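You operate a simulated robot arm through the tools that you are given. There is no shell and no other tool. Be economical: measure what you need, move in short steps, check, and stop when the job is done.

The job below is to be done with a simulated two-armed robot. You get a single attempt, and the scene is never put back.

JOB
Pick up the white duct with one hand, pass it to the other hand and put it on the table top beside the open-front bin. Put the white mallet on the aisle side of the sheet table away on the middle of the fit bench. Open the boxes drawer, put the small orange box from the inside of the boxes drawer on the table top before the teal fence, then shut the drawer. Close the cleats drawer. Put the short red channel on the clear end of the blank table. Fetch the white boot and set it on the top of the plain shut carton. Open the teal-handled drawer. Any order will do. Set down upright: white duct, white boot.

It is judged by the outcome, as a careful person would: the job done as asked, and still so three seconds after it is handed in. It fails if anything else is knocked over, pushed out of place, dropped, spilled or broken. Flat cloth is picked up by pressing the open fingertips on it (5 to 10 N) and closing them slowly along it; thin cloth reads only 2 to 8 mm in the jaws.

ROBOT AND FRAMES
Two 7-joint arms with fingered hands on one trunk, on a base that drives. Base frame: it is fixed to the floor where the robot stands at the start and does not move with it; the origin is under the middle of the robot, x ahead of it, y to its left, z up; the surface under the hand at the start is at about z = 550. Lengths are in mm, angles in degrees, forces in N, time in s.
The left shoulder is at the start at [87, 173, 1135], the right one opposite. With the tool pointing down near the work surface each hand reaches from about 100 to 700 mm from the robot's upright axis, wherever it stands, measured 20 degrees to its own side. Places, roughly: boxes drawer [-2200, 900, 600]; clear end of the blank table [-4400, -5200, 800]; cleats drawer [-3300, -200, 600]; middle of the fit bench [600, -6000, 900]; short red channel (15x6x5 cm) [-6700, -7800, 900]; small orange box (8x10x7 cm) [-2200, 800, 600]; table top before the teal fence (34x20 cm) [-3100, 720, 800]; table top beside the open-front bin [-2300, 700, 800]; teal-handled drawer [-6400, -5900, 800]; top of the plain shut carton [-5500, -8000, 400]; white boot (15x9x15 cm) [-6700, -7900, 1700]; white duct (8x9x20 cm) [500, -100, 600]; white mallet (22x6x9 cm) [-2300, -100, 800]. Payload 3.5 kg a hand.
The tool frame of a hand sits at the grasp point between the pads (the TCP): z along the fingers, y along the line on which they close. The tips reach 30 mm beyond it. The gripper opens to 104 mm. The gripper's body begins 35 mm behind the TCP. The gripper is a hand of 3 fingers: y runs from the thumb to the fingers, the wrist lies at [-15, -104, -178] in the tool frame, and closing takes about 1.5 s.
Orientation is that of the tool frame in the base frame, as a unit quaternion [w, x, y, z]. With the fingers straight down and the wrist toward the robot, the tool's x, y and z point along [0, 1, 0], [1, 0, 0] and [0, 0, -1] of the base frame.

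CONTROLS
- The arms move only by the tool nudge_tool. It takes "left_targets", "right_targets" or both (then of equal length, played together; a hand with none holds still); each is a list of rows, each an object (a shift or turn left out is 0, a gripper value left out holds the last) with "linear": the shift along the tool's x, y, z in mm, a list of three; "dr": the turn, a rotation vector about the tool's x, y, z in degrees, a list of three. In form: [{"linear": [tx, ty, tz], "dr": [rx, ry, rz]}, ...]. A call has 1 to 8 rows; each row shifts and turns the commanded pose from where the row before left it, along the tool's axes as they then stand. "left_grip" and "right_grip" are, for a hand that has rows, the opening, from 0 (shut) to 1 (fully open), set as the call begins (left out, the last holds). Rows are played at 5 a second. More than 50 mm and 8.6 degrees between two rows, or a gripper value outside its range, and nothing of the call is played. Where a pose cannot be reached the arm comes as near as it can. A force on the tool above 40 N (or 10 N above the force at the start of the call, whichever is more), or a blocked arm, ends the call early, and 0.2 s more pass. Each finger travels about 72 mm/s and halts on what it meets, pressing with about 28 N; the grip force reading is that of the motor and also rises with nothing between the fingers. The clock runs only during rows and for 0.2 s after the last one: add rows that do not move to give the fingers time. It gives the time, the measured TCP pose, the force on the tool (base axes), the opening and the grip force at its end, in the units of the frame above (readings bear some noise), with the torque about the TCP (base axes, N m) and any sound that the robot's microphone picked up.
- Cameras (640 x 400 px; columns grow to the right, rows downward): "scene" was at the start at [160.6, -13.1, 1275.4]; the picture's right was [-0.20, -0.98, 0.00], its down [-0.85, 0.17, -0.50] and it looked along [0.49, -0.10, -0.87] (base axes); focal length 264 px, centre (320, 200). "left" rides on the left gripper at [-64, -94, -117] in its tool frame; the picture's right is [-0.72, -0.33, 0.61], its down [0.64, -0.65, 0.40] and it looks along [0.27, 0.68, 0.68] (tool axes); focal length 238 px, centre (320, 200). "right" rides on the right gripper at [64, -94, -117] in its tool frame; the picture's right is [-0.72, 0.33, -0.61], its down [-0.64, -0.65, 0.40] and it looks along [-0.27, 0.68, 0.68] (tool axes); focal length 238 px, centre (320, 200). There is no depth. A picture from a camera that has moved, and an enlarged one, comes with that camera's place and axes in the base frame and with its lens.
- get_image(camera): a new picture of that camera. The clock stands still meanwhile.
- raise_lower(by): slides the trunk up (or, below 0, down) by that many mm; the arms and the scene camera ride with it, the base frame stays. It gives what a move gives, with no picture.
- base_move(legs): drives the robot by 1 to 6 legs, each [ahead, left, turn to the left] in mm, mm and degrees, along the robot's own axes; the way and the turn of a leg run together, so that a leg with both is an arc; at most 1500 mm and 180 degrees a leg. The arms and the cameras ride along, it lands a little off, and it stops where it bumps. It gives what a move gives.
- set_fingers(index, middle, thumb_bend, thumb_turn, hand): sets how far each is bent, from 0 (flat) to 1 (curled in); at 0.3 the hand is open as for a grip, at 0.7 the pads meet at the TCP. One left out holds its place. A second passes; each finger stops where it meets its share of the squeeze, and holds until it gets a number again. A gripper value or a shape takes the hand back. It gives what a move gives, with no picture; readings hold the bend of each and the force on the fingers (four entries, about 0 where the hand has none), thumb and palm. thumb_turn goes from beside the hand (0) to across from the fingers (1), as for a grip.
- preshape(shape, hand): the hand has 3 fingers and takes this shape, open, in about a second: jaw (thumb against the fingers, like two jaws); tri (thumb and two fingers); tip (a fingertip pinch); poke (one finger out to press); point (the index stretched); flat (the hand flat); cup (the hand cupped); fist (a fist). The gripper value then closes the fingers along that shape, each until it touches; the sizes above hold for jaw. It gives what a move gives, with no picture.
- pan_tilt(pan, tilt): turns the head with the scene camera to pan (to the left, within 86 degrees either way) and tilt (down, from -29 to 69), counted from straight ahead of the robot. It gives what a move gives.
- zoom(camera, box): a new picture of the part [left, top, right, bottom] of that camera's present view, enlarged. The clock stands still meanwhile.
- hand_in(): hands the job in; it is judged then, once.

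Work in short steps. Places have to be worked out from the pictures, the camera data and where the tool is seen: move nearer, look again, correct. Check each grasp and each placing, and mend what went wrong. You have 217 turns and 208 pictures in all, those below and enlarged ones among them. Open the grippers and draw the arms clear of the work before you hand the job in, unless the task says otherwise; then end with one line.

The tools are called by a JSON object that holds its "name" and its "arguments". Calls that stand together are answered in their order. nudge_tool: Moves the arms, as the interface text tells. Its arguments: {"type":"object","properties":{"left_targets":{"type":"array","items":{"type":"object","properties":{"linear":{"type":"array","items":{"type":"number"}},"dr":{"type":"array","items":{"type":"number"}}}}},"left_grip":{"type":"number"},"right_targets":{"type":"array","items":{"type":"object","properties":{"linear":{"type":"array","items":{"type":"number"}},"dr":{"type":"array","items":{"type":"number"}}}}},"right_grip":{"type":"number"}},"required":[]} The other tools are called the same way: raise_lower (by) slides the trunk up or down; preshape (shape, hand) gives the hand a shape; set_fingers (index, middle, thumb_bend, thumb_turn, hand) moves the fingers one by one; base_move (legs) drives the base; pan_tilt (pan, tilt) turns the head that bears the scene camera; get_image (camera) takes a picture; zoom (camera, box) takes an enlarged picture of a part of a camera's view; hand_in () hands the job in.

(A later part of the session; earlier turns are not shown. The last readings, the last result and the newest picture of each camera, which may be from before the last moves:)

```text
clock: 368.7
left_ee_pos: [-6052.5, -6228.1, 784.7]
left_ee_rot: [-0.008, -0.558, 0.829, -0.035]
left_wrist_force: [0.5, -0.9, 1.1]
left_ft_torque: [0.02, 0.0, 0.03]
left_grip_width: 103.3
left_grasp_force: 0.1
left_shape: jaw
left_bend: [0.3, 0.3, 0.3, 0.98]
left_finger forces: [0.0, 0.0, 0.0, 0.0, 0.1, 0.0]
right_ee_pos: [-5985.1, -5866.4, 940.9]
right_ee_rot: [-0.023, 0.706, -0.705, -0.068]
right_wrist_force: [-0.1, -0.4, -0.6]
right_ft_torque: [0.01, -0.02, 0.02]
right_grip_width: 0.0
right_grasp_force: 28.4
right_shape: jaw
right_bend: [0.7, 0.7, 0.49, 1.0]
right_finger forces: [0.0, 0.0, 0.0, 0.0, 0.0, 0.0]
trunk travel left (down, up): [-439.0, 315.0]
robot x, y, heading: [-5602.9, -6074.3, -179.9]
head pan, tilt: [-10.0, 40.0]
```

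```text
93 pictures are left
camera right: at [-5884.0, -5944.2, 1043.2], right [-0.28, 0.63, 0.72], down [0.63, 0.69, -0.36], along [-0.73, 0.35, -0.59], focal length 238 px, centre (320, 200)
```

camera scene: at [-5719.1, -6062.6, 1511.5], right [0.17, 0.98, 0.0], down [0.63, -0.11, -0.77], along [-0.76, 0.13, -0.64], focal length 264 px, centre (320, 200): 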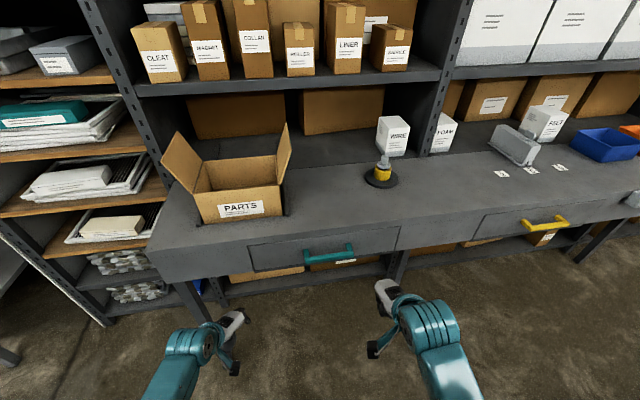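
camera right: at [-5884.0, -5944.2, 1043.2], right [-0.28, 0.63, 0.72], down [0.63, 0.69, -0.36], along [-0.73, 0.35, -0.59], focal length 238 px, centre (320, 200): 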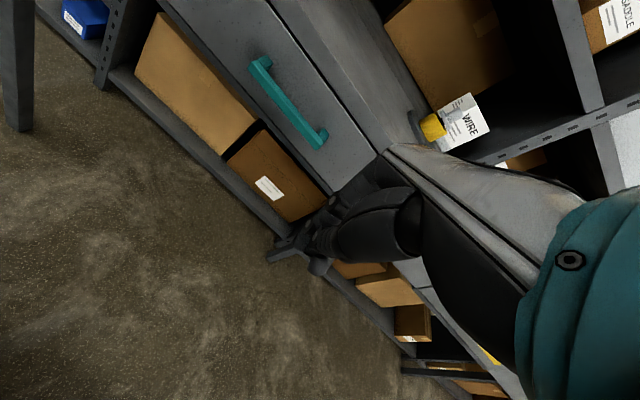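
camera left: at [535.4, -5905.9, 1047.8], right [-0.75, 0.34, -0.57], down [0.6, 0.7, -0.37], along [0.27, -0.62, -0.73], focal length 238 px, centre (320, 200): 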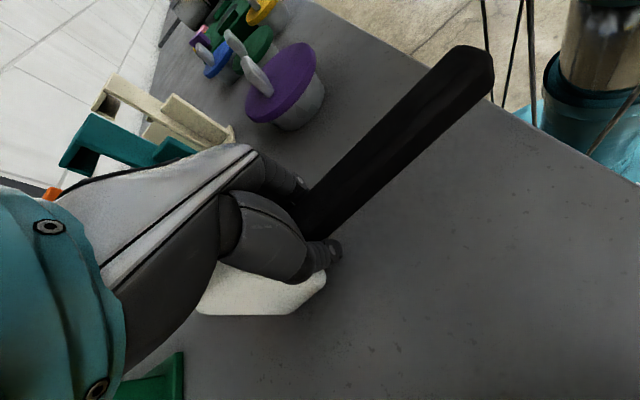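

Triangulation puts the teal bar at [-6251, -5948, 833]. I'll shift the base 30 mm left, pitch the right hand as before, and go to the pre-grasp.

{"name": "base_move", "arguments": {"legs": [[0, 30, 0]]}}

{"name": "nudge_tool", "arguments": {"right_targets": [{"dr": [-7.2, 2.5, 0.6]}, {"dr": [-7.2, 2.5, 0.6]}, {"dr": [-7.2, 2.5, 0.6]}, {"linear": [0, 0, 0]}], "right_grip": 0.3}}

{"name": "nudge_tool", "arguments": {"right_targets": [{"linear": [8, 30, 22]}, {"linear": [8, 30, 22]}, {"linear": [8, 30, 22]}, {"linear": [8, 30, 22]}, {"linear": [8, 30, 22]}, {"linear": [0, 0, 0]}]}}

{"name": "get_image", "arguments": {"camera": "right"}}

```text
clock: 369.6
left_ee_pos: [-6053.1, -6259.5, 782.9]
left_ee_rot: [-0.007, -0.558, 0.829, -0.035]
left_wrist_force: [0.1, 0.2, -1.1]
left_ft_torque: [0.02, -0.01, 0.0]
left_grip_width: 103.4
left_grasp_force: 0.0
left_shape: jaw
left_bend: [0.3, 0.3, 0.3, 0.98]
left_finger forces: [0.0, 0.0, 0.0, 0.0, 0.0, 0.1]
right_ee_pos: [-5985.6, -5896.3, 941.6]
right_ee_rot: [0.023, -0.705, 0.706, 0.069]
right_wrist_force: [0.0, -0.1, -0.9]
right_ft_torque: [0.03, -0.03, 0.03]
right_grip_width: 0.0
right_grasp_force: 28.3
right_shape: jaw
right_bend: [0.7, 0.7, 0.49, 1.0]
right_finger forces: [0.0, 0.0, 0.1, 0.1, 0.0, 0.0]
trunk travel left (down, up): [-439.0, 315.0]
robot x, y, heading: [-5600.8, -6111.3, -180.1]
head pan, tilt: [-10.0, 40.0]
```

```text
clock: 370.6
left_ee_pos: [-6051.4, -6260.7, 784.2]
left_ee_rot: [-0.007, -0.558, 0.829, -0.036]
left_wrist_force: [0.2, -0.2, -0.4]
left_ft_torque: [0.03, 0.03, 0.02]
left_grip_width: 103.7
left_grasp_force: 0.0
left_shape: jaw
left_bend: [0.3, 0.3, 0.3, 0.98]
left_finger forces: [0.0, 0.0, 0.0, 0.1, 0.1, 0.1]
right_ee_pos: [-5985.7, -5896.4, 940.9]
right_ee_rot: [-0.156, -0.689, 0.691, 0.153]
right_wrist_force: [-0.3, 0.0, 0.6]
right_ft_torque: [-0.01, 0.01, 0.0]
right_grip_width: 30.7
right_grasp_force: 0.1
right_shape: jaw
right_bend: [0.74, 0.54, 0.74, 1.0]
right_finger forces: [0.0, 0.1, 0.0, 0.0, 0.0, 0.1]
trunk travel left (down, up): [-439.0, 315.0]
robot x, y, heading: [-5602.1, -6106.0, -180.0]
head pan, tilt: [-10.0, 40.0]
```

```text
clock: 372.0
left_ee_pos: [-6052.2, -6259.3, 784.6]
left_ee_rot: [-0.008, -0.559, 0.829, -0.036]
left_wrist_force: [-0.4, 0.1, -0.4]
left_ft_torque: [-0.02, 0.03, -0.02]
left_grip_width: 103.5
left_grasp_force: 0.1
left_shape: jaw
left_bend: [0.3, 0.3, 0.3, 0.98]
left_finger forces: [0.0, 0.1, 0.0, 0.0, 0.0, 0.0]
right_ee_pos: [-6168.7, -5935.3, 905.3]
right_ee_rot: [-0.157, -0.689, 0.691, 0.154]
right_wrist_force: [-0.2, 0.4, -0.6]
right_ft_torque: [0.01, 0.03, -0.04]
right_grip_width: 30.8
right_grasp_force: 0.1
right_shape: jaw
right_bend: [0.74, 0.54, 0.74, 1.0]
right_finger forces: [0.0, 0.0, 0.0, 0.0, 0.0, 0.1]
trunk travel left (down, up): [-439.0, 315.0]
robot x, y, heading: [-5603.4, -6107.6, -180.0]
head pan, tilt: [-10.0, 40.0]
```

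```text
92 pictures are left
camera right: at [-6033.8, -5999.3, 972.3], right [-0.03, 0.72, 0.69], down [0.42, 0.64, -0.65], along [-0.91, 0.27, -0.32], focal length 238 px, centre (320, 200)
```

right: 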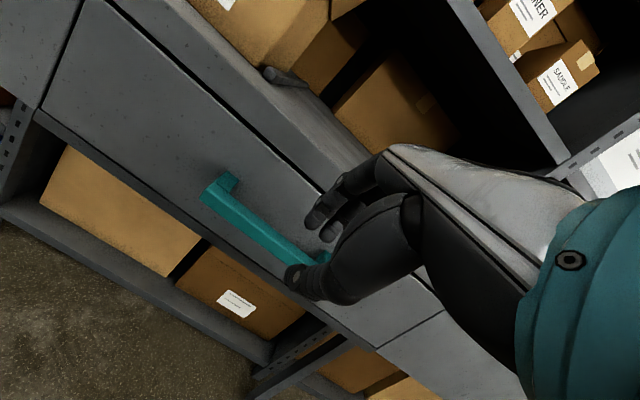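

The view confirms the bar at z≈831. I'll complete the approach and slide the fingers down behind it.

{"name": "nudge_tool", "arguments": {"right_targets": [{"linear": [7, 17, 17]}, {"linear": [6, 14, 17]}, {"linear": [0, 0, 15]}, {"linear": [0, 0, 12]}, {"linear": [0, 0, 12]}, {"linear": [0, 0, 10]}, {"linear": [0, 0, 0]}]}}

{"name": "get_image", "arguments": {"camera": "right"}}

```text
clock: 373.4
left_ee_pos: [-6049.8, -6258.8, 785.2]
left_ee_rot: [-0.009, -0.557, 0.829, -0.035]
left_wrist_force: [0.1, 0.0, -0.6]
left_ft_torque: [-0.06, 0.01, 0.0]
left_grip_width: 103.4
left_grasp_force: 0.1
left_shape: jaw
left_bend: [0.3, 0.3, 0.3, 0.98]
left_finger forces: [0.1, 0.0, 0.0, 0.1, 0.1, 0.0]
right_ee_pos: [-6223.2, -5949.2, 842.0]
right_ee_rot: [-0.154, -0.689, 0.692, 0.149]
right_wrist_force: [25.4, -0.9, 4.7]
right_ft_torque: [0.1, 0.95, -0.16]
right_grip_width: 28.0
right_grasp_force: 0.0
right_shape: jaw
right_bend: [0.74, 0.61, 0.74, 1.0]
right_finger forces: [0.1, 24.8, 0.0, 0.0, 0.0, 0.0]
trunk travel left (down, up): [-439.0, 315.0]
robot x, y, heading: [-5602.9, -6108.0, 180.0]
head pan, tilt: [-10.0, 40.0]
stopped in row 7 (right hand): the force on the tool passed its limit at 44 N (the readings are from after the stop); the commanded pose is now the measured one
```

```text
91 pictures are left
camera right: at [-6089.3, -6012.6, 909.1], right [-0.04, 0.72, 0.69], down [0.43, 0.64, -0.64], along [-0.9, 0.27, -0.33], focal length 238 px, centre (320, 200)
```

right: 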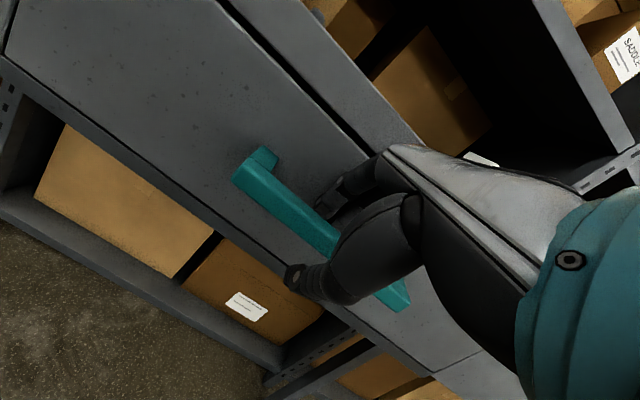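

As before, a finger touches the front. I'll ease off, go about 16 mm deeper, and close.

{"name": "nudge_tool", "arguments": {"right_targets": [{"linear": [0, -6, 0]}, {"linear": [0, 0, 6]}, {"linear": [0, 0, 6]}, {"linear": [0, 0, 5]}, {"linear": [0, 0, 0]}], "right_grip": 0.29}}

{"name": "nudge_tool", "arguments": {"right_targets": [{"linear": [0, 0, 0]}, {"linear": [0, 0, 0]}, {"linear": [0, 0, 0]}, {"linear": [0, 0, 0]}, {"linear": [0, 0, 0]}, {"linear": [0, 0, 0]}], "right_grip": 0}}

{"name": "get_image", "arguments": {"camera": "right"}}

```text
clock: 374.6
left_ee_pos: [-6049.4, -6258.6, 786.0]
left_ee_rot: [-0.009, -0.558, 0.829, -0.034]
left_wrist_force: [-0.3, 0.6, 0.9]
left_ft_torque: [0.03, -0.01, 0.01]
left_grip_width: 103.6
left_grasp_force: 0.0
left_shape: jaw
left_bend: [0.3, 0.3, 0.3, 0.98]
left_finger forces: [0.1, 0.0, 0.0, 0.0, 0.0, 0.0]
right_ee_pos: [-6224.7, -5949.0, 830.7]
right_ee_rot: [-0.156, -0.689, 0.691, 0.151]
right_wrist_force: [31.0, 2.5, 5.6]
right_ft_torque: [-0.01, 1.11, -0.46]
right_grip_width: 26.9
right_grasp_force: 0.1
right_shape: jaw
right_bend: [0.74, 0.73, 0.74, 1.0]
right_finger forces: [0.0, 30.8, 0.0, 0.0, 0.1, 0.1]
right hand out of reach, approached as far as the arm can: row 4
trunk travel left (down, up): [-439.0, 315.0]
robot x, y, heading: [-5603.2, -6108.4, 180.0]
head pan, tilt: [-10.0, 40.0]
```

```text
clock: 376.0
left_ee_pos: [-6052.6, -6259.8, 784.2]
left_ee_rot: [-0.007, -0.558, 0.829, -0.036]
left_wrist_force: [-0.1, 0.6, -0.2]
left_ft_torque: [0.02, -0.03, 0.0]
left_grip_width: 103.3
left_grasp_force: 0.1
left_shape: jaw
left_bend: [0.3, 0.3, 0.3, 0.98]
left_finger forces: [0.0, 0.1, 0.0, 0.1, 0.0, 0.0]
right_ee_pos: [-6228.1, -5949.7, 829.9]
right_ee_rot: [-0.155, -0.689, 0.692, 0.151]
right_wrist_force: [3.6, -2.4, -1.8]
right_ft_torque: [-0.02, -0.02, -0.07]
right_grip_width: 0.1
right_grasp_force: 28.0
right_shape: jaw
right_bend: [0.7, 0.72, 0.72, 1.0]
right_finger forces: [5.4, 0.1, 0.1, 0.1, 9.0, 0.0]
trunk travel left (down, up): [-439.0, 315.0]
robot x, y, heading: [-5605.2, -6110.2, 180.2]
head pan, tilt: [-10.0, 40.0]
```

```text
90 pictures are left
camera right: at [-6093.6, -6013.2, 896.7], right [-0.03, 0.72, 0.69], down [0.42, 0.64, -0.65], along [-0.91, 0.27, -0.33], focal length 238 px, centre (320, 200)
```

right: 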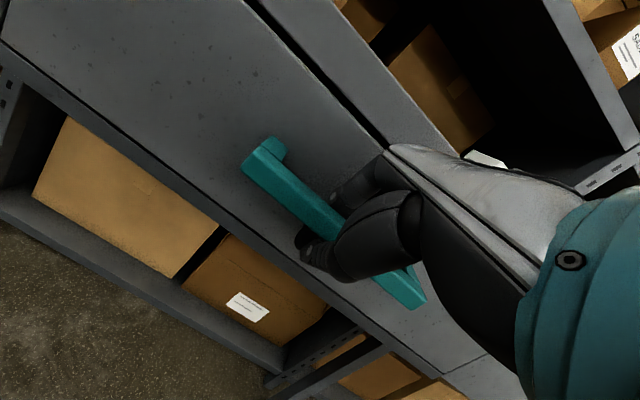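

The fingers are looped around the teal bar. I'll pull by driving straight back.

{"name": "base_move", "arguments": {"legs": [[-120, 0, 0]]}}

{"name": "base_move", "arguments": {"legs": [[-110, 0, 0]]}}

{"name": "get_image", "arguments": {"camera": "scene"}}

```text
clock: 377.2
left_ee_pos: [-5931.0, -6259.6, 783.4]
left_ee_rot: [-0.008, -0.559, 0.829, -0.036]
left_wrist_force: [-0.1, -0.6, -0.2]
left_ft_torque: [-0.04, 0.0, -0.01]
left_grip_width: 103.4
left_grasp_force: 0.0
left_shape: jaw
left_bend: [0.3, 0.3, 0.3, 0.98]
left_finger forces: [0.0, 0.0, 0.0, 0.0, 0.0, 0.1]
right_ee_pos: [-6107.4, -5949.5, 829.7]
right_ee_rot: [-0.155, -0.689, 0.692, 0.151]
right_wrist_force: [-0.8, -2.2, -5.4]
right_ft_torque: [-0.01, -0.04, -0.05]
right_grip_width: 0.0
right_grasp_force: 27.9
right_shape: jaw
right_bend: [0.7, 0.72, 0.72, 1.0]
right_finger forces: [6.9, 0.0, 0.1, 0.0, 8.7, 0.0]
trunk travel left (down, up): [-439.0, 315.0]
robot x, y, heading: [-5487.1, -6105.8, -179.8]
head pan, tilt: [-10.0, 40.0]
```

```text
clock: 378.4
left_ee_pos: [-5821.6, -6259.3, 785.7]
left_ee_rot: [-0.009, -0.558, 0.829, -0.036]
left_wrist_force: [-0.4, 0.4, -0.2]
left_ft_torque: [0.01, -0.01, 0.0]
left_grip_width: 103.7
left_grasp_force: 0.1
left_shape: jaw
left_bend: [0.3, 0.3, 0.3, 0.98]
left_finger forces: [0.0, 0.1, 0.0, 0.0, 0.1, 0.1]
right_ee_pos: [-5996.5, -5949.5, 829.7]
right_ee_rot: [-0.155, -0.69, 0.691, 0.151]
right_wrist_force: [-0.6, -0.2, -3.7]
right_ft_torque: [0.0, 0.04, -0.1]
right_grip_width: 0.0
right_grasp_force: 28.3
right_shape: jaw
right_bend: [0.7, 0.72, 0.72, 1.0]
right_finger forces: [6.8, 0.0, 0.0, 0.1, 8.0, 0.0]
trunk travel left (down, up): [-439.0, 315.0]
robot x, y, heading: [-5374.4, -6108.1, -179.8]
head pan, tilt: [-10.0, 40.0]
```

```text
89 pictures are left
camera scene: at [-5488.3, -6092.3, 1511.4], right [0.17, 0.98, 0.0], down [0.63, -0.11, -0.77], along [-0.75, 0.13, -0.64], focal length 264 px, centre (320, 200)
```

scene: 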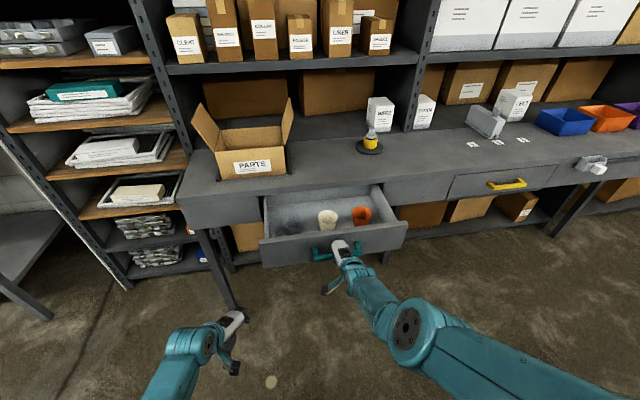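

The drawer is open 230 mm. I'll pull a bit more, then release.

{"name": "base_move", "arguments": {"legs": [[-50, 0, 0]]}}

{"name": "nudge_tool", "arguments": {"right_targets": [{"linear": [0, 0, 0]}, {"linear": [0, 0, 0]}, {"linear": [0, 0, 0]}, {"linear": [0, 0, 0]}], "right_grip": 0.3}}

{"name": "nudge_tool", "arguments": {"right_targets": [{"linear": [0, 0, -12]}, {"linear": [0, 0, -20]}, {"linear": [0, 0, -30]}, {"linear": [0, -10, -30]}, {"linear": [0, 0, -35]}, {"linear": [0, 0, 0]}]}}

{"name": "get_image", "arguments": {"camera": "scene"}}

```text
clock: 379.4
left_ee_pos: [-5782.8, -6261.0, 782.3]
left_ee_rot: [-0.007, -0.559, 0.828, -0.036]
left_wrist_force: [0.1, 0.3, 0.4]
left_ft_torque: [0.02, -0.01, -0.01]
left_grip_width: 103.8
left_grasp_force: 0.1
left_shape: jaw
left_bend: [0.3, 0.3, 0.3, 0.98]
left_finger forces: [0.0, 0.1, 0.0, 0.0, 0.0, 0.0]
right_ee_pos: [-5959.8, -5949.0, 829.3]
right_ee_rot: [-0.155, -0.69, 0.691, 0.151]
right_wrist_force: [-12.7, 0.2, -8.6]
right_ft_torque: [0.02, -0.4, -0.24]
right_grip_width: 1.5
right_grasp_force: 27.5
right_shape: jaw
right_bend: [0.68, 0.72, 0.76, 1.0]
right_finger forces: [29.5, 0.0, 0.1, 0.1, 19.9, 0.1]
trunk travel left (down, up): [-439.0, 315.0]
robot x, y, heading: [-5332.3, -6108.0, -179.9]
head pan, tilt: [-10.0, 40.0]
stopped in leg 1: the force on the tool passed its limit at 63 N (the readings are from after the stop); the commanded pose is now the measured one
```

```text
clock: 380.4
left_ee_pos: [-5780.5, -6259.6, 783.9]
left_ee_rot: [-0.008, -0.559, 0.828, -0.036]
left_wrist_force: [0.4, 0.7, -0.4]
left_ft_torque: [0.02, -0.01, 0.02]
left_grip_width: 103.8
left_grasp_force: 0.2
left_shape: jaw
left_bend: [0.3, 0.3, 0.3, 0.98]
left_finger forces: [0.0, 0.1, 0.0, 0.1, 0.0, 0.0]
right_ee_pos: [-5958.9, -5948.1, 831.0]
right_ee_rot: [-0.156, -0.689, 0.691, 0.152]
right_wrist_force: [0.3, -0.3, -0.2]
right_ft_torque: [0.02, 0.05, 0.0]
right_grip_width: 30.9
right_grasp_force: 0.1
right_shape: jaw
right_bend: [0.74, 0.54, 0.74, 1.0]
right_finger forces: [0.0, 0.8, 0.0, 0.0, 0.1, 0.0]
trunk travel left (down, up): [-439.0, 315.0]
robot x, y, heading: [-5333.2, -6109.4, -179.9]
head pan, tilt: [-10.0, 40.0]
```

```text
clock: 381.8
left_ee_pos: [-5781.2, -6261.7, 783.6]
left_ee_rot: [-0.008, -0.559, 0.828, -0.035]
left_wrist_force: [0.0, -0.3, -0.2]
left_ft_torque: [-0.03, -0.02, -0.02]
left_grip_width: 103.8
left_grasp_force: 0.0
left_shape: jaw
left_bend: [0.3, 0.3, 0.3, 0.98]
left_finger forces: [0.1, 0.0, 0.0, 0.1, 0.1, 0.0]
right_ee_pos: [-5895.7, -5947.3, 942.5]
right_ee_rot: [-0.156, -0.689, 0.691, 0.152]
right_wrist_force: [-0.8, -0.3, 0.1]
right_ft_torque: [-0.04, 0.0, -0.01]
right_grip_width: 30.9
right_grasp_force: 0.1
right_shape: jaw
right_bend: [0.74, 0.53, 0.74, 1.0]
right_finger forces: [0.0, 0.1, 0.0, 0.0, 0.0, 0.0]
trunk travel left (down, up): [-439.0, 315.0]
robot x, y, heading: [-5332.7, -6104.8, -179.8]
head pan, tilt: [-10.0, 40.0]
```

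```text
88 pictures are left
camera scene: at [-5448.0, -6092.5, 1511.3], right [0.17, 0.99, 0.0], down [0.63, -0.11, -0.77], along [-0.75, 0.13, -0.64], focal length 264 px, centre (320, 200)
```

scene: 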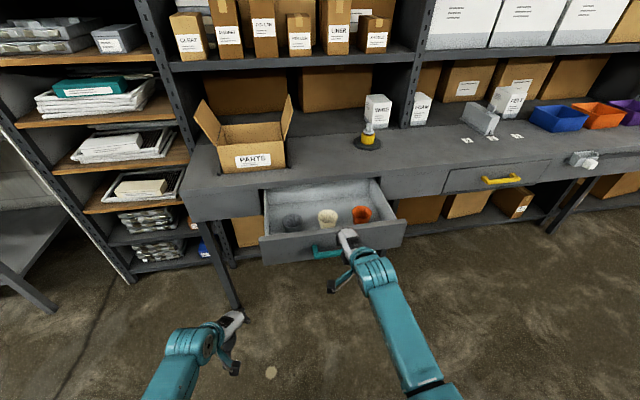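

The drawer is fully open. Now for the boot and channel: I'll straighten the right hand, back off and look left toward [-6700, -7850].

{"name": "nudge_tool", "arguments": {"right_targets": [{"linear": [0, 0, -20], "dr": [8.3, 0, 0]}, {"linear": [0, 0, -20], "dr": [8.3, 0, 0]}, {"linear": [0, 0, 0], "dr": [8.3, 0, 0]}, {"linear": [0, 0, 0]}], "right_grip": 1}}

{"name": "nudge_tool", "arguments": {"left_targets": [{"dr": [0, 0, -8]}, {"dr": [0, 0, -8]}, {"dr": [0, 0, -6]}, {"linear": [0, 0, -40]}, {"linear": [0, 0, -40]}, {"linear": [0, 0, 0]}]}}

{"name": "base_move", "arguments": {"legs": [[-150, 0, 0]]}}

{"name": "pan_tilt", "arguments": {"pan": 60, "tilt": 22}}

{"name": "get_image", "arguments": {"camera": "scene"}}

```text
clock: 382.8
left_ee_pos: [-5780.3, -6258.9, 784.3]
left_ee_rot: [-0.007, -0.559, 0.828, -0.035]
left_wrist_force: [-0.8, 0.3, 0.3]
left_ft_torque: [0.01, -0.02, -0.01]
left_grip_width: 104.0
left_grasp_force: 0.0
left_shape: jaw
left_bend: [0.3, 0.3, 0.3, 0.98]
left_finger forces: [0.0, 0.1, 0.1, 0.1, 0.1, 0.0]
right_ee_pos: [-5881.7, -5947.7, 979.7]
right_ee_rot: [-0.003, -0.707, 0.708, 0.0]
right_wrist_force: [-0.6, 0.6, 0.5]
right_ft_torque: [0.01, 0.01, 0.0]
right_grip_width: 103.4
right_grasp_force: 0.0
right_shape: jaw
right_bend: [0.3, 0.3, 0.3, 0.98]
right_finger forces: [0.0, 0.0, 0.0, 0.0, 0.0, 0.0]
trunk travel left (down, up): [-439.0, 315.0]
robot x, y, heading: [-5333.5, -6107.9, -180.0]
head pan, tilt: [-10.0, 40.0]
```

```text
clock: 384.4
left_ee_pos: [-5795.3, -6298.4, 870.4]
left_ee_rot: [0.052, 0.71, -0.7, 0.052]
left_wrist_force: [-0.7, -0.5, -0.1]
left_ft_torque: [0.03, 0.02, -0.01]
left_grip_width: 103.7
left_grasp_force: 0.0
left_shape: jaw
left_bend: [0.3, 0.3, 0.3, 0.98]
left_finger forces: [0.1, 0.1, 0.0, 0.1, 0.1, 0.0]
right_ee_pos: [-5881.2, -5947.7, 979.0]
right_ee_rot: [-0.003, -0.707, 0.707, 0.0]
right_wrist_force: [-0.4, 0.2, 0.3]
right_ft_torque: [-0.01, 0.01, 0.01]
right_grip_width: 103.5
right_grasp_force: 0.1
right_shape: jaw
right_bend: [0.3, 0.3, 0.3, 0.98]
right_finger forces: [0.0, 0.0, 0.0, 0.0, 0.0, 0.0]
trunk travel left (down, up): [-439.0, 315.0]
robot x, y, heading: [-5329.5, -6106.1, -179.7]
head pan, tilt: [-10.0, 40.0]
stopped in row 6 (left hand): the arm was blocked; the commanded pose is now the measured one
```

```text
clock: 385.8
left_ee_pos: [-5645.3, -6297.5, 870.8]
left_ee_rot: [0.051, 0.71, -0.7, 0.052]
left_wrist_force: [-0.4, 0.7, 1.1]
left_ft_torque: [0.01, 0.02, -0.01]
left_grip_width: 103.9
left_grasp_force: 0.0
left_shape: jaw
left_bend: [0.3, 0.3, 0.3, 0.98]
left_finger forces: [0.1, 0.0, 0.0, 0.0, 0.0, 0.0]
right_ee_pos: [-5730.7, -5948.7, 979.9]
right_ee_rot: [-0.004, -0.706, 0.708, 0.0]
right_wrist_force: [-0.2, 0.1, 0.7]
right_ft_torque: [0.01, -0.01, 0.0]
right_grip_width: 103.4
right_grasp_force: 0.1
right_shape: jaw
right_bend: [0.3, 0.3, 0.3, 0.98]
right_finger forces: [0.0, 0.0, 0.1, 0.0, 0.0, 0.0]
trunk travel left (down, up): [-439.0, 315.0]
robot x, y, heading: [-5180.7, -6107.4, -179.9]
head pan, tilt: [-10.0, 40.0]
```

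```text
clock: 387.2
left_ee_pos: [-5645.8, -6297.3, 870.3]
left_ee_rot: [0.052, 0.71, -0.7, 0.053]
left_wrist_force: [-0.3, 0.2, 0.1]
left_ft_torque: [0.01, -0.03, -0.02]
left_grip_width: 103.8
left_grasp_force: 0.1
left_shape: jaw
left_bend: [0.3, 0.3, 0.3, 0.98]
left_finger forces: [0.0, 0.1, 0.0, 0.1, 0.0, 0.1]
right_ee_pos: [-5731.4, -5948.5, 979.7]
right_ee_rot: [-0.003, -0.706, 0.708, 0.0]
right_wrist_force: [-0.2, 0.3, 0.2]
right_ft_torque: [0.02, -0.01, 0.0]
right_grip_width: 103.8
right_grasp_force: 0.0
right_shape: jaw
right_bend: [0.3, 0.3, 0.3, 0.98]
right_finger forces: [0.1, 0.1, 0.0, 0.0, 0.1, 0.0]
trunk travel left (down, up): [-439.0, 315.0]
robot x, y, heading: [-5183.0, -6109.6, -179.9]
head pan, tilt: [60.0, 22.0]
```

```text
87 pictures are left
camera scene: at [-5260.0, -6187.3, 1539.5], right [-0.87, 0.5, 0.0], down [0.19, 0.32, -0.93], along [-0.46, -0.8, -0.37], focal length 264 px, centre (320, 200)
```

scene: 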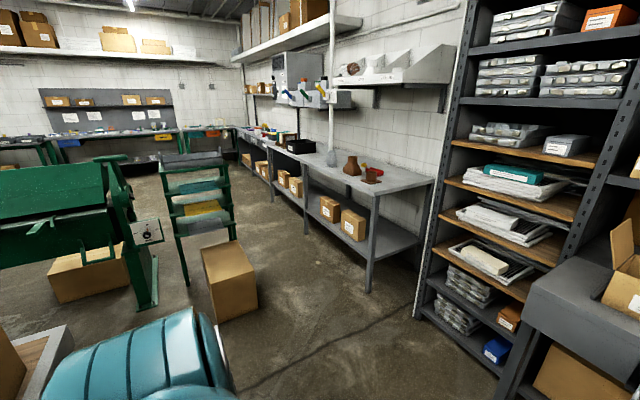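

The shut carton (top near [-5488, -7980, 400]) and the bench with the red pieces below a bin shelf are visible. I'll zoom in there.

{"name": "zoom", "arguments": {"camera": "scene", "box": [280, 30, 460, 200]}}

{"name": "zoom", "arguments": {"camera": "scene", "box": [20, 150, 320, 340]}}

```text
2.35 times, centred on (370, 115) of scene
camera zoom: at [-5260.0, -6187.3, 1539.5], right [-0.87, 0.5, 0.0], down [0.19, 0.32, -0.93], along [-0.46, -0.8, -0.37], focal length 622 px, centre (202, 400)
```

zoom: 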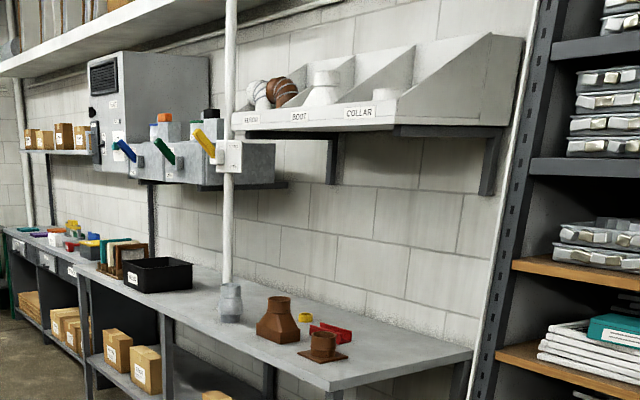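

```text
2.11 times, centred on (170, 245) of scene
camera zoom: at [-5260.0, -6187.3, 1539.5], right [-0.87, 0.5, 0.0], down [0.19, 0.32, -0.93], along [-0.46, -0.8, -0.37], focal length 557 px, centre (636, 105)
```

zoom: 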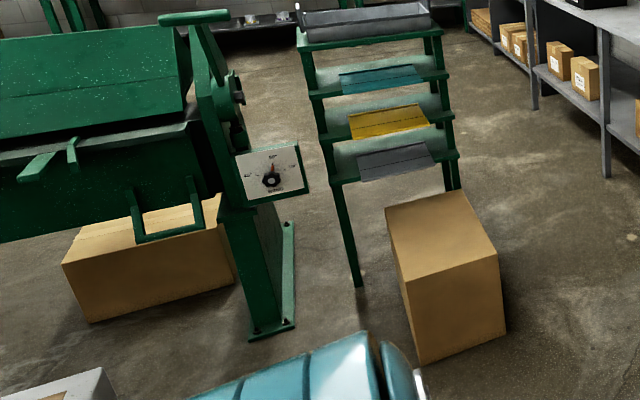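

The white boot sits in the BOOT bin near [-6700, -7908, ~1720], the red channel is on the bench below (bench front x≈-6411), and the carton spans x -5629 to -5327, y -8210 to -7746. I'll raise the trunk fully and drive to the gap in front of the bench.

{"name": "raise_lower", "arguments": {"by": 310}}

{"name": "base_move", "arguments": {"legs": [[0, 1250, 0], [850, 0, 0], [0, 350, 0]]}}

{"name": "pan_tilt", "arguments": {"pan": 5, "tilt": 20}}

{"name": "get_image", "arguments": {"camera": "scene"}}

```text
clock: 390.3
left_ee_pos: [-5646.4, -6302.0, 1179.6]
left_ee_rot: [0.056, 0.711, -0.699, 0.055]
left_wrist_force: [-0.2, 0.0, 0.2]
left_ft_torque: [-0.03, -0.01, 0.01]
left_grip_width: 103.7
left_grasp_force: 0.0
left_shape: jaw
left_bend: [0.3, 0.3, 0.3, 0.98]
left_finger forces: [0.0, 0.0, 0.0, 0.0, 0.0, 0.1]
right_ee_pos: [-5733.0, -5948.1, 1290.0]
right_ee_rot: [-0.003, -0.707, 0.708, 0.0]
right_wrist_force: [0.2, 0.3, -0.4]
right_ft_torque: [-0.02, 0.0, 0.03]
right_grip_width: 103.6
right_grasp_force: 0.0
right_shape: jaw
right_bend: [0.3, 0.3, 0.3, 0.98]
right_finger forces: [0.1, 0.1, 0.1, 0.0, 0.0, 0.0]
trunk travel left (down, up): [-749.0, 5.0]
robot x, y, heading: [-5182.5, -6106.9, -179.6]
head pan, tilt: [60.0, 22.0]
```

```text
clock: 402.6
left_ee_pos: [-6484.0, -7910.7, 1179.5]
left_ee_rot: [0.054, 0.713, -0.697, 0.055]
left_wrist_force: [0.0, 0.7, 0.3]
left_ft_torque: [0.0, -0.01, 0.03]
left_grip_width: 103.7
left_grasp_force: 0.1
left_shape: jaw
left_bend: [0.3, 0.3, 0.3, 0.98]
left_finger forces: [0.0, 0.0, 0.1, 0.1, 0.0, 0.0]
right_ee_pos: [-6572.1, -7557.6, 1288.5]
right_ee_rot: [0.003, 0.709, -0.705, 0.001]
right_wrist_force: [-0.1, 0.0, 0.7]
right_ft_torque: [-0.01, -0.03, 0.02]
right_grip_width: 103.7
right_grasp_force: 0.1
right_shape: jaw
right_bend: [0.3, 0.3, 0.3, 0.98]
right_finger forces: [0.1, 0.1, 0.0, 0.0, 0.0, 0.1]
trunk travel left (down, up): [-749.0, 5.0]
robot x, y, heading: [-6021.5, -7715.9, -179.3]
head pan, tilt: [60.0, 22.0]
```

```text
clock: 403.8
left_ee_pos: [-6484.2, -7913.4, 1178.5]
left_ee_rot: [0.054, 0.713, -0.697, 0.057]
left_wrist_force: [-0.3, -0.7, 0.5]
left_ft_torque: [0.0, 0.01, -0.03]
left_grip_width: 103.5
left_grasp_force: 0.1
left_shape: jaw
left_bend: [0.3, 0.3, 0.3, 0.98]
left_finger forces: [0.0, 0.0, 0.0, 0.0, 0.0, 0.0]
right_ee_pos: [-6571.6, -7558.3, 1288.9]
right_ee_rot: [0.002, 0.709, -0.705, 0.0]
right_wrist_force: [-0.2, 0.2, 0.0]
right_ft_torque: [0.02, 0.0, 0.0]
right_grip_width: 103.4
right_grasp_force: 0.1
right_shape: jaw
right_bend: [0.3, 0.3, 0.3, 0.98]
right_finger forces: [0.1, 0.0, 0.1, 0.0, 0.0, 0.1]
trunk travel left (down, up): [-749.0, 5.0]
robot x, y, heading: [-6016.4, -7714.4, -179.8]
head pan, tilt: [5.0, 20.0]
```

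```text
84 pictures are left
camera scene: at [-6125.0, -7723.2, 1853.3], right [-0.1, 1.0, 0.0], down [0.34, 0.03, -0.94], along [-0.94, -0.09, -0.34], focal length 264 px, centre (320, 200)
```

scene: 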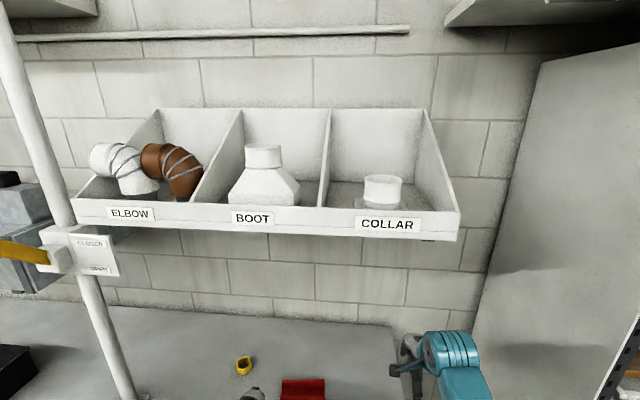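

The white boot's collar (about 81 mm across) has its top near [-6685, -7900, 1761]. I'll grip the collar from the front-top with the left hand; first I move 60 mm closer and yaw the left hand 90° while raising it.

{"name": "base_move", "arguments": {"legs": [[60, 0, 0]]}}

{"name": "nudge_tool", "arguments": {"left_targets": [{"linear": [0, 0, -20], "dr": [0, -8.5, 0]}, {"linear": [0, 0, -20], "dr": [0, 0, 8.2]}, {"linear": [0, 0, -20], "dr": [0, 0, 8.2]}, {"linear": [0, 0, -20], "dr": [0, 0, 8.2]}, {"linear": [0, 0, -20], "dr": [0, 0, 8.2]}, {"linear": [0, 0, -20], "dr": [0, 0, 8.2]}, {"linear": [0, 0, -20], "dr": [0, 0, 8.2]}, {"linear": [0, 0, 0]}], "left_grip": 1}}

{"name": "nudge_tool", "arguments": {"left_targets": [{"linear": [0, 0, -20], "dr": [0, 0, 8.2]}, {"linear": [0, 0, -20], "dr": [0, 0, 8.2]}, {"linear": [0, 0, -20], "dr": [0, 0, 8.2]}, {"linear": [0, 0, -20], "dr": [0, 0, 8.2]}, {"linear": [0, 0, -20], "dr": [0, 0, 7.5]}, {"linear": [0, 0, 0]}]}}

```text
clock: 404.8
left_ee_pos: [-6539.9, -7913.7, 1180.5]
left_ee_rot: [0.056, 0.713, -0.697, 0.056]
left_wrist_force: [-0.6, -0.1, -1.0]
left_ft_torque: [0.0, 0.0, -0.02]
left_grip_width: 103.9
left_grasp_force: 0.0
left_shape: jaw
left_bend: [0.3, 0.3, 0.3, 0.98]
left_finger forces: [0.1, 0.0, 0.0, 0.1, 0.1, 0.0]
right_ee_pos: [-6628.4, -7557.9, 1289.4]
right_ee_rot: [0.003, 0.709, -0.705, -0.001]
right_wrist_force: [0.0, 0.4, -0.2]
right_ft_torque: [0.0, 0.03, 0.01]
right_grip_width: 103.4
right_grasp_force: 0.1
right_shape: jaw
right_bend: [0.3, 0.3, 0.3, 0.98]
right_finger forces: [0.0, 0.1, 0.0, 0.1, 0.0, 0.0]
trunk travel left (down, up): [-749.0, 5.0]
robot x, y, heading: [-6080.9, -7716.7, -179.6]
head pan, tilt: [5.0, 20.0]
```

```text
clock: 406.6
left_ee_pos: [-6542.5, -7908.8, 1318.9]
left_ee_rot: [-0.001, -0.359, 0.933, -0.004]
left_wrist_force: [-0.9, -0.3, 0.4]
left_ft_torque: [-0.01, 0.0, -0.01]
left_grip_width: 103.5
left_grasp_force: 0.1
left_shape: jaw
left_bend: [0.3, 0.3, 0.3, 0.98]
left_finger forces: [0.0, 0.1, 0.1, 0.0, 0.1, 0.0]
right_ee_pos: [-6630.9, -7557.9, 1288.9]
right_ee_rot: [0.003, 0.709, -0.705, 0.0]
right_wrist_force: [0.0, -0.4, -0.2]
right_ft_torque: [0.02, -0.02, 0.02]
right_grip_width: 103.5
right_grasp_force: 0.1
right_shape: jaw
right_bend: [0.3, 0.3, 0.3, 0.98]
right_finger forces: [0.1, 0.0, 0.0, 0.0, 0.0, 0.0]
trunk travel left (down, up): [-749.0, 5.0]
robot x, y, heading: [-6079.7, -7712.6, -179.6]
head pan, tilt: [5.0, 20.0]
```

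```text
clock: 408.0
left_ee_pos: [-6540.7, -7907.6, 1418.6]
left_ee_rot: [0.0, -0.015, 1.0, -0.004]
left_wrist_force: [0.0, -0.5, 0.3]
left_ft_torque: [0.02, -0.01, -0.02]
left_grip_width: 103.4
left_grasp_force: 0.0
left_shape: jaw
left_bend: [0.3, 0.3, 0.3, 0.98]
left_finger forces: [0.0, 0.0, 0.0, 0.0, 0.1, 0.0]
right_ee_pos: [-6630.9, -7558.4, 1289.0]
right_ee_rot: [0.002, 0.709, -0.705, 0.0]
right_wrist_force: [0.5, 0.1, 0.0]
right_ft_torque: [-0.02, 0.02, 0.01]
right_grip_width: 103.5
right_grasp_force: 0.1
right_shape: jaw
right_bend: [0.3, 0.3, 0.3, 0.98]
right_finger forces: [0.0, 0.0, 0.1, 0.1, 0.0, 0.0]
trunk travel left (down, up): [-749.0, 5.0]
robot x, y, heading: [-6078.0, -7718.0, -179.5]
head pan, tilt: [5.0, 20.0]
```

The yaw worked. I'll pull back 60 mm, raise further, and then pitch the hand forward 45°.

{"name": "nudge_tool", "arguments": {"left_targets": [{"linear": [-40, 0, -20]}, {"linear": [-40, 0, -25]}, {"linear": [0, 0, -45]}, {"linear": [0, 0, -45]}, {"linear": [0, 0, -45]}, {"linear": [0, 0, -45]}, {"linear": [0, 0, -45]}, {"linear": [0, 0, -45]}]}}

{"name": "nudge_tool", "arguments": {"left_targets": [{"dr": [0, 7.5, 0]}, {"dr": [0, 7.5, 0]}, {"dr": [0, 7.5, 0]}, {"dr": [0, 7.5, 0]}, {"dr": [0, 7.5, 0]}, {"dr": [0, 7.5, 0]}, {"linear": [0, 0, 0]}]}}

{"name": "get_image", "arguments": {"camera": "left"}}

{"name": "get_image", "arguments": {"camera": "scene"}}

```text
clock: 409.8
left_ee_pos: [-6462.4, -7902.2, 1734.2]
left_ee_rot: [0.0, -0.016, 1.0, -0.004]
left_wrist_force: [-0.2, -0.8, 0.3]
left_ft_torque: [-0.01, 0.0, 0.02]
left_grip_width: 103.8
left_grasp_force: 0.1
left_shape: jaw
left_bend: [0.3, 0.3, 0.3, 0.98]
left_finger forces: [0.0, 0.0, 0.0, 0.0, 0.0, 0.0]
right_ee_pos: [-6629.0, -7558.6, 1289.1]
right_ee_rot: [0.003, 0.709, -0.705, -0.001]
right_wrist_force: [0.2, -0.8, -0.2]
right_ft_torque: [-0.02, -0.02, 0.0]
right_grip_width: 103.5
right_grasp_force: 0.1
right_shape: jaw
right_bend: [0.3, 0.3, 0.3, 0.98]
right_finger forces: [0.0, 0.0, 0.1, 0.0, 0.0, 0.1]
trunk travel left (down, up): [-749.0, 5.0]
robot x, y, heading: [-6077.1, -7718.2, -179.4]
head pan, tilt: [5.0, 20.0]
```

```text
clock: 411.4
left_ee_pos: [-6462.7, -7903.7, 1735.0]
left_ee_rot: [-0.383, -0.013, 0.924, -0.011]
left_wrist_force: [0.4, -0.8, -0.1]
left_ft_torque: [0.02, 0.0, -0.01]
left_grip_width: 103.5
left_grasp_force: 0.0
left_shape: jaw
left_bend: [0.3, 0.3, 0.3, 0.98]
left_finger forces: [0.0, 0.1, 0.0, 0.0, 0.1, 0.0]
right_ee_pos: [-6629.7, -7558.5, 1288.9]
right_ee_rot: [0.002, 0.709, -0.705, 0.0]
right_wrist_force: [0.8, -0.3, -1.0]
right_ft_torque: [-0.02, 0.02, 0.02]
right_grip_width: 103.5
right_grasp_force: 0.0
right_shape: jaw
right_bend: [0.3, 0.3, 0.3, 0.98]
right_finger forces: [0.0, 0.1, 0.0, 0.1, 0.1, 0.1]
trunk travel left (down, up): [-749.0, 5.0]
robot x, y, heading: [-6082.1, -7714.7, -179.3]
head pan, tilt: [5.0, 20.0]
```

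```text
83 pictures are left
camera left: at [-6332.2, -7993.5, 1771.6], right [0.08, -0.33, -0.94], down [-0.72, -0.67, 0.17], along [-0.69, 0.66, -0.29], focal length 238 px, centre (320, 200)
```

left: 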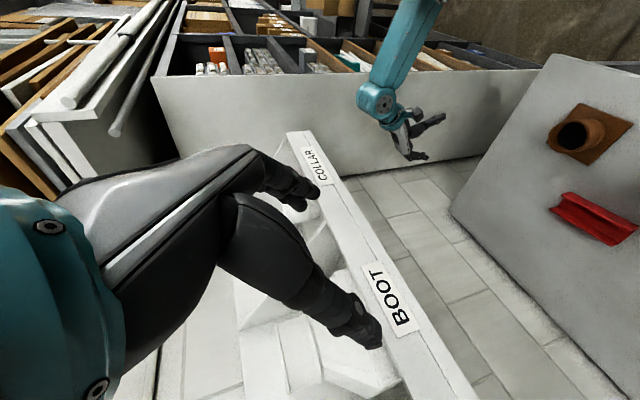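

```text
82 pictures are left
camera scene: at [-6183.9, -7723.0, 1853.3], right [-0.1, 1.0, 0.0], down [0.34, 0.03, -0.94], along [-0.94, -0.09, -0.34], focal length 264 px, centre (320, 200)
```

scene: 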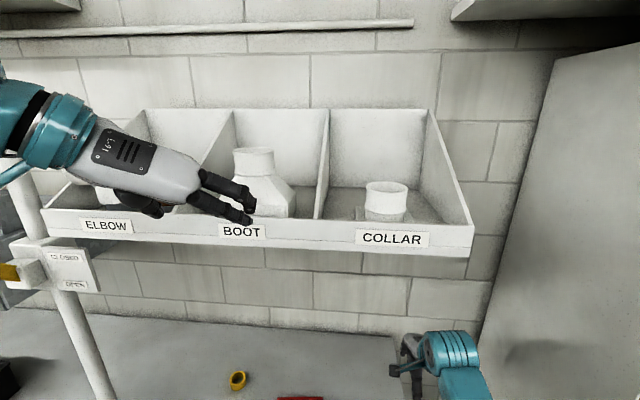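

The orientation is good, and the two views put the collar near [-6665, -7893], top z≈1763. I'll move to a pre-grasp above and in front of it.

{"name": "nudge_tool", "arguments": {"left_targets": [{"linear": [38, 3, 8]}, {"linear": [38, 4, 8]}, {"linear": [38, 3, 8]}, {"linear": [38, 4, 7]}, {"linear": [0, 0, 0]}]}}

{"name": "get_image", "arguments": {"camera": "left"}}

{"name": "get_image", "arguments": {"camera": "scene"}}

```text
clock: 412.6
left_ee_pos: [-6592.4, -7893.2, 1819.2]
left_ee_rot: [-0.384, -0.012, 0.923, -0.01]
left_wrist_force: [-0.4, -0.1, -0.9]
left_ft_torque: [-0.02, 0.02, 0.01]
left_grip_width: 103.5
left_grasp_force: 0.2
left_shape: jaw
left_bend: [0.3, 0.3, 0.3, 0.98]
left_finger forces: [0.1, 0.0, 0.1, 0.1, 0.1, 0.0]
right_ee_pos: [-6631.2, -7558.2, 1289.5]
right_ee_rot: [0.002, 0.709, -0.705, 0.0]
right_wrist_force: [0.9, 0.1, -0.4]
right_ft_torque: [0.03, -0.01, -0.03]
right_grip_width: 103.4
right_grasp_force: 0.1
right_shape: jaw
right_bend: [0.3, 0.3, 0.3, 0.98]
right_finger forces: [0.0, 0.1, 0.1, 0.1, 0.1, 0.0]
trunk travel left (down, up): [-749.0, 5.0]
robot x, y, heading: [-6082.1, -7711.9, -179.4]
head pan, tilt: [5.0, 20.0]
```

```text
81 pictures are left
camera left: at [-6461.5, -7983.9, 1857.2], right [0.08, -0.33, -0.94], down [-0.72, -0.67, 0.17], along [-0.69, 0.66, -0.29], focal length 238 px, centre (320, 200)
```

left: 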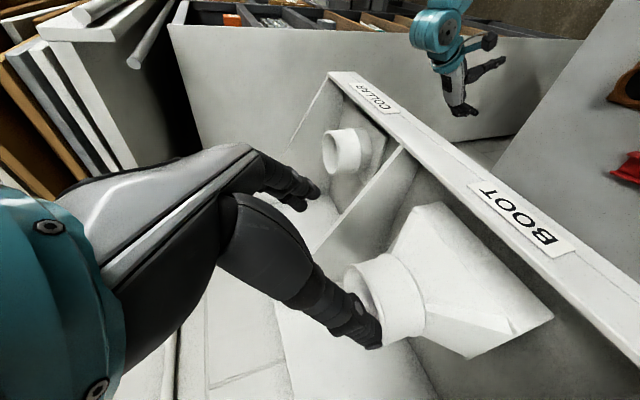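

```text
80 pictures are left
camera scene: at [-6183.2, -7723.7, 1853.4], right [-0.1, 1.0, 0.0], down [0.34, 0.03, -0.94], along [-0.94, -0.09, -0.34], focal length 264 px, centre (320, 200)
```

scene: 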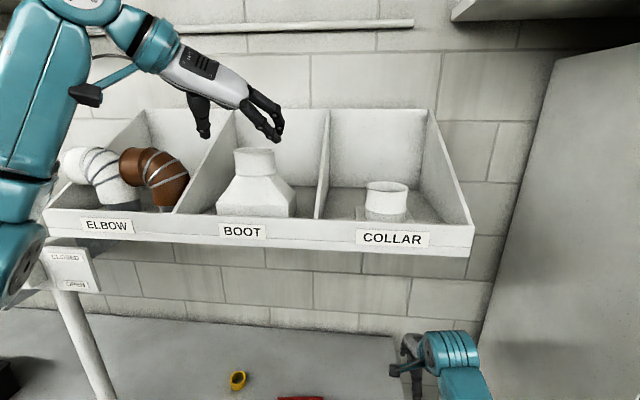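

Combining the views, the collar's top centre is about [-6700, -7908, 1757]. I'll correct and advance halfway.

{"name": "nudge_tool", "arguments": {"left_targets": [{"linear": [10, -6, 10]}, {"linear": [10, -5, 20]}, {"linear": [0, 0, 20]}, {"linear": [0, 0, 20]}, {"linear": [0, 0, 0]}]}}

{"name": "get_image", "arguments": {"camera": "left"}}

{"name": "zoom", "arguments": {"camera": "scene", "box": [160, 60, 360, 240]}}

```text
clock: 413.8
left_ee_pos: [-6654.8, -7906.1, 1784.7]
left_ee_rot: [-0.383, -0.013, 0.923, -0.01]
left_wrist_force: [0.5, -0.2, 0.6]
left_ft_torque: [-0.01, 0.0, -0.01]
left_grip_width: 103.7
left_grasp_force: 0.0
left_shape: jaw
left_bend: [0.3, 0.3, 0.3, 0.98]
left_finger forces: [0.0, 0.1, 0.1, 0.1, 0.1, 0.1]
right_ee_pos: [-6630.4, -7558.2, 1289.7]
right_ee_rot: [0.003, 0.709, -0.706, 0.0]
right_wrist_force: [0.4, 0.5, 0.2]
right_ft_torque: [0.0, -0.02, 0.06]
right_grip_width: 103.8
right_grasp_force: 0.1
right_shape: jaw
right_bend: [0.3, 0.3, 0.3, 0.98]
right_finger forces: [0.0, 0.1, 0.0, 0.1, 0.0, 0.0]
trunk travel left (down, up): [-749.0, 5.0]
robot x, y, heading: [-6081.9, -7717.9, -179.6]
head pan, tilt: [5.0, 20.0]
```

```text
79 pictures are left
camera left: at [-6524.2, -7996.4, 1822.2], right [0.08, -0.33, -0.94], down [-0.72, -0.67, 0.17], along [-0.69, 0.66, -0.29], focal length 238 px, centre (320, 200)
```

left: 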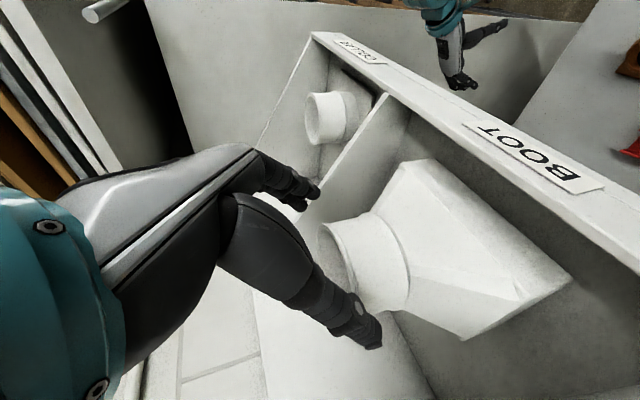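

```text
2.22 times, centred on (260, 150) of scene
camera zoom: at [-6183.3, -7723.3, 1853.4], right [-0.1, 1.0, 0.0], down [0.34, 0.03, -0.94], along [-0.94, -0.09, -0.34], focal length 588 px, centre (453, 311)
```

zoom: 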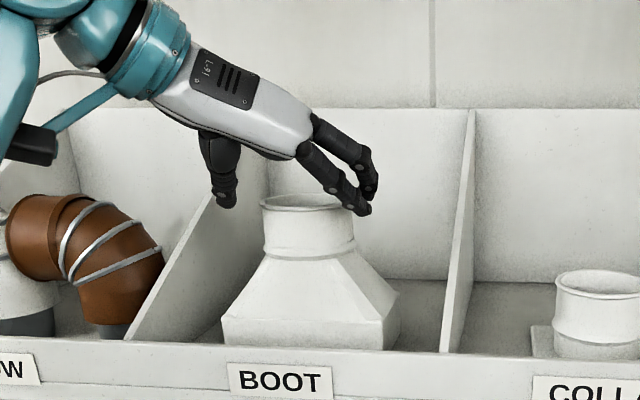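

The fingers straddle the collar nearly centred. I'll advance another 55 mm in small steps.

{"name": "nudge_tool", "arguments": {"left_targets": [{"linear": [0, 4, 15]}, {"linear": [0, 0, 15]}, {"linear": [0, 0, 13]}, {"linear": [0, 0, 12]}, {"linear": [0, 0, 0]}]}}

{"name": "get_image", "arguments": {"camera": "left"}}

{"name": "zoom", "arguments": {"camera": "scene", "box": [160, 60, 360, 240]}}

```text
clock: 415.0
left_ee_pos: [-6694.9, -7904.0, 1744.7]
left_ee_rot: [-0.383, -0.013, 0.924, -0.01]
left_wrist_force: [0.3, -0.7, 0.2]
left_ft_torque: [-0.01, 0.02, -0.01]
left_grip_width: 103.9
left_grasp_force: 0.0
left_shape: jaw
left_bend: [0.3, 0.3, 0.3, 0.97]
left_finger forces: [0.0, 0.1, 0.0, 0.1, 0.4, 0.1]
right_ee_pos: [-6629.2, -7559.4, 1289.7]
right_ee_rot: [0.003, 0.709, -0.705, 0.001]
right_wrist_force: [0.2, -1.1, 0.5]
right_ft_torque: [-0.02, -0.01, 0.01]
right_grip_width: 103.6
right_grasp_force: 0.0
right_shape: jaw
right_bend: [0.3, 0.3, 0.3, 0.98]
right_finger forces: [0.1, 0.1, 0.1, 0.0, 0.0, 0.0]
trunk travel left (down, up): [-749.0, 5.0]
robot x, y, heading: [-6083.3, -7714.5, -179.5]
head pan, tilt: [5.0, 20.0]
```

```text
77 pictures are left
camera left: at [-6563.8, -7994.3, 1783.0], right [0.08, -0.33, -0.94], down [-0.72, -0.67, 0.17], along [-0.69, 0.66, -0.29], focal length 238 px, centre (320, 200)
```

left: 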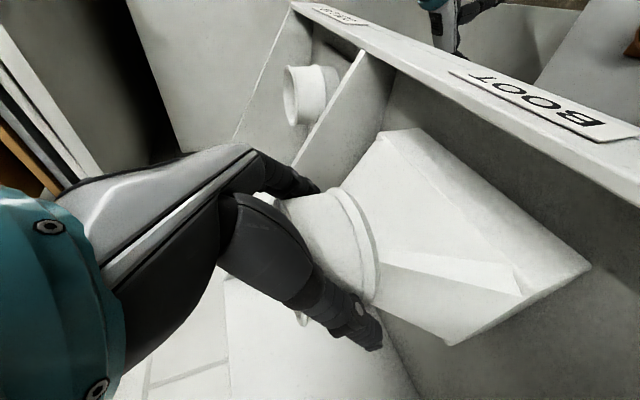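

```text
2.22 times, centred on (260, 150) of scene
camera zoom: at [-6183.3, -7723.4, 1853.4], right [-0.1, 1.0, 0.0], down [0.34, 0.03, -0.94], along [-0.94, -0.09, -0.34], focal length 588 px, centre (453, 311)
```

zoom: 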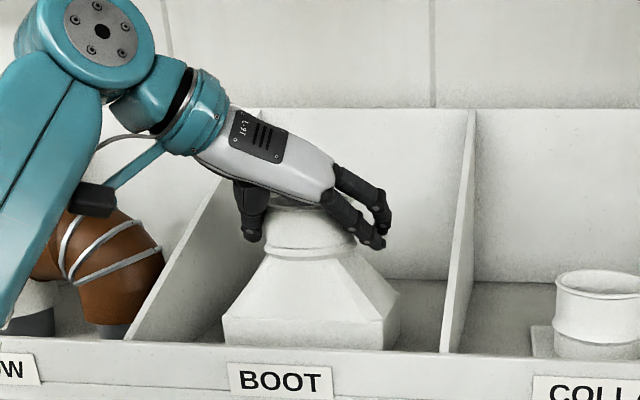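

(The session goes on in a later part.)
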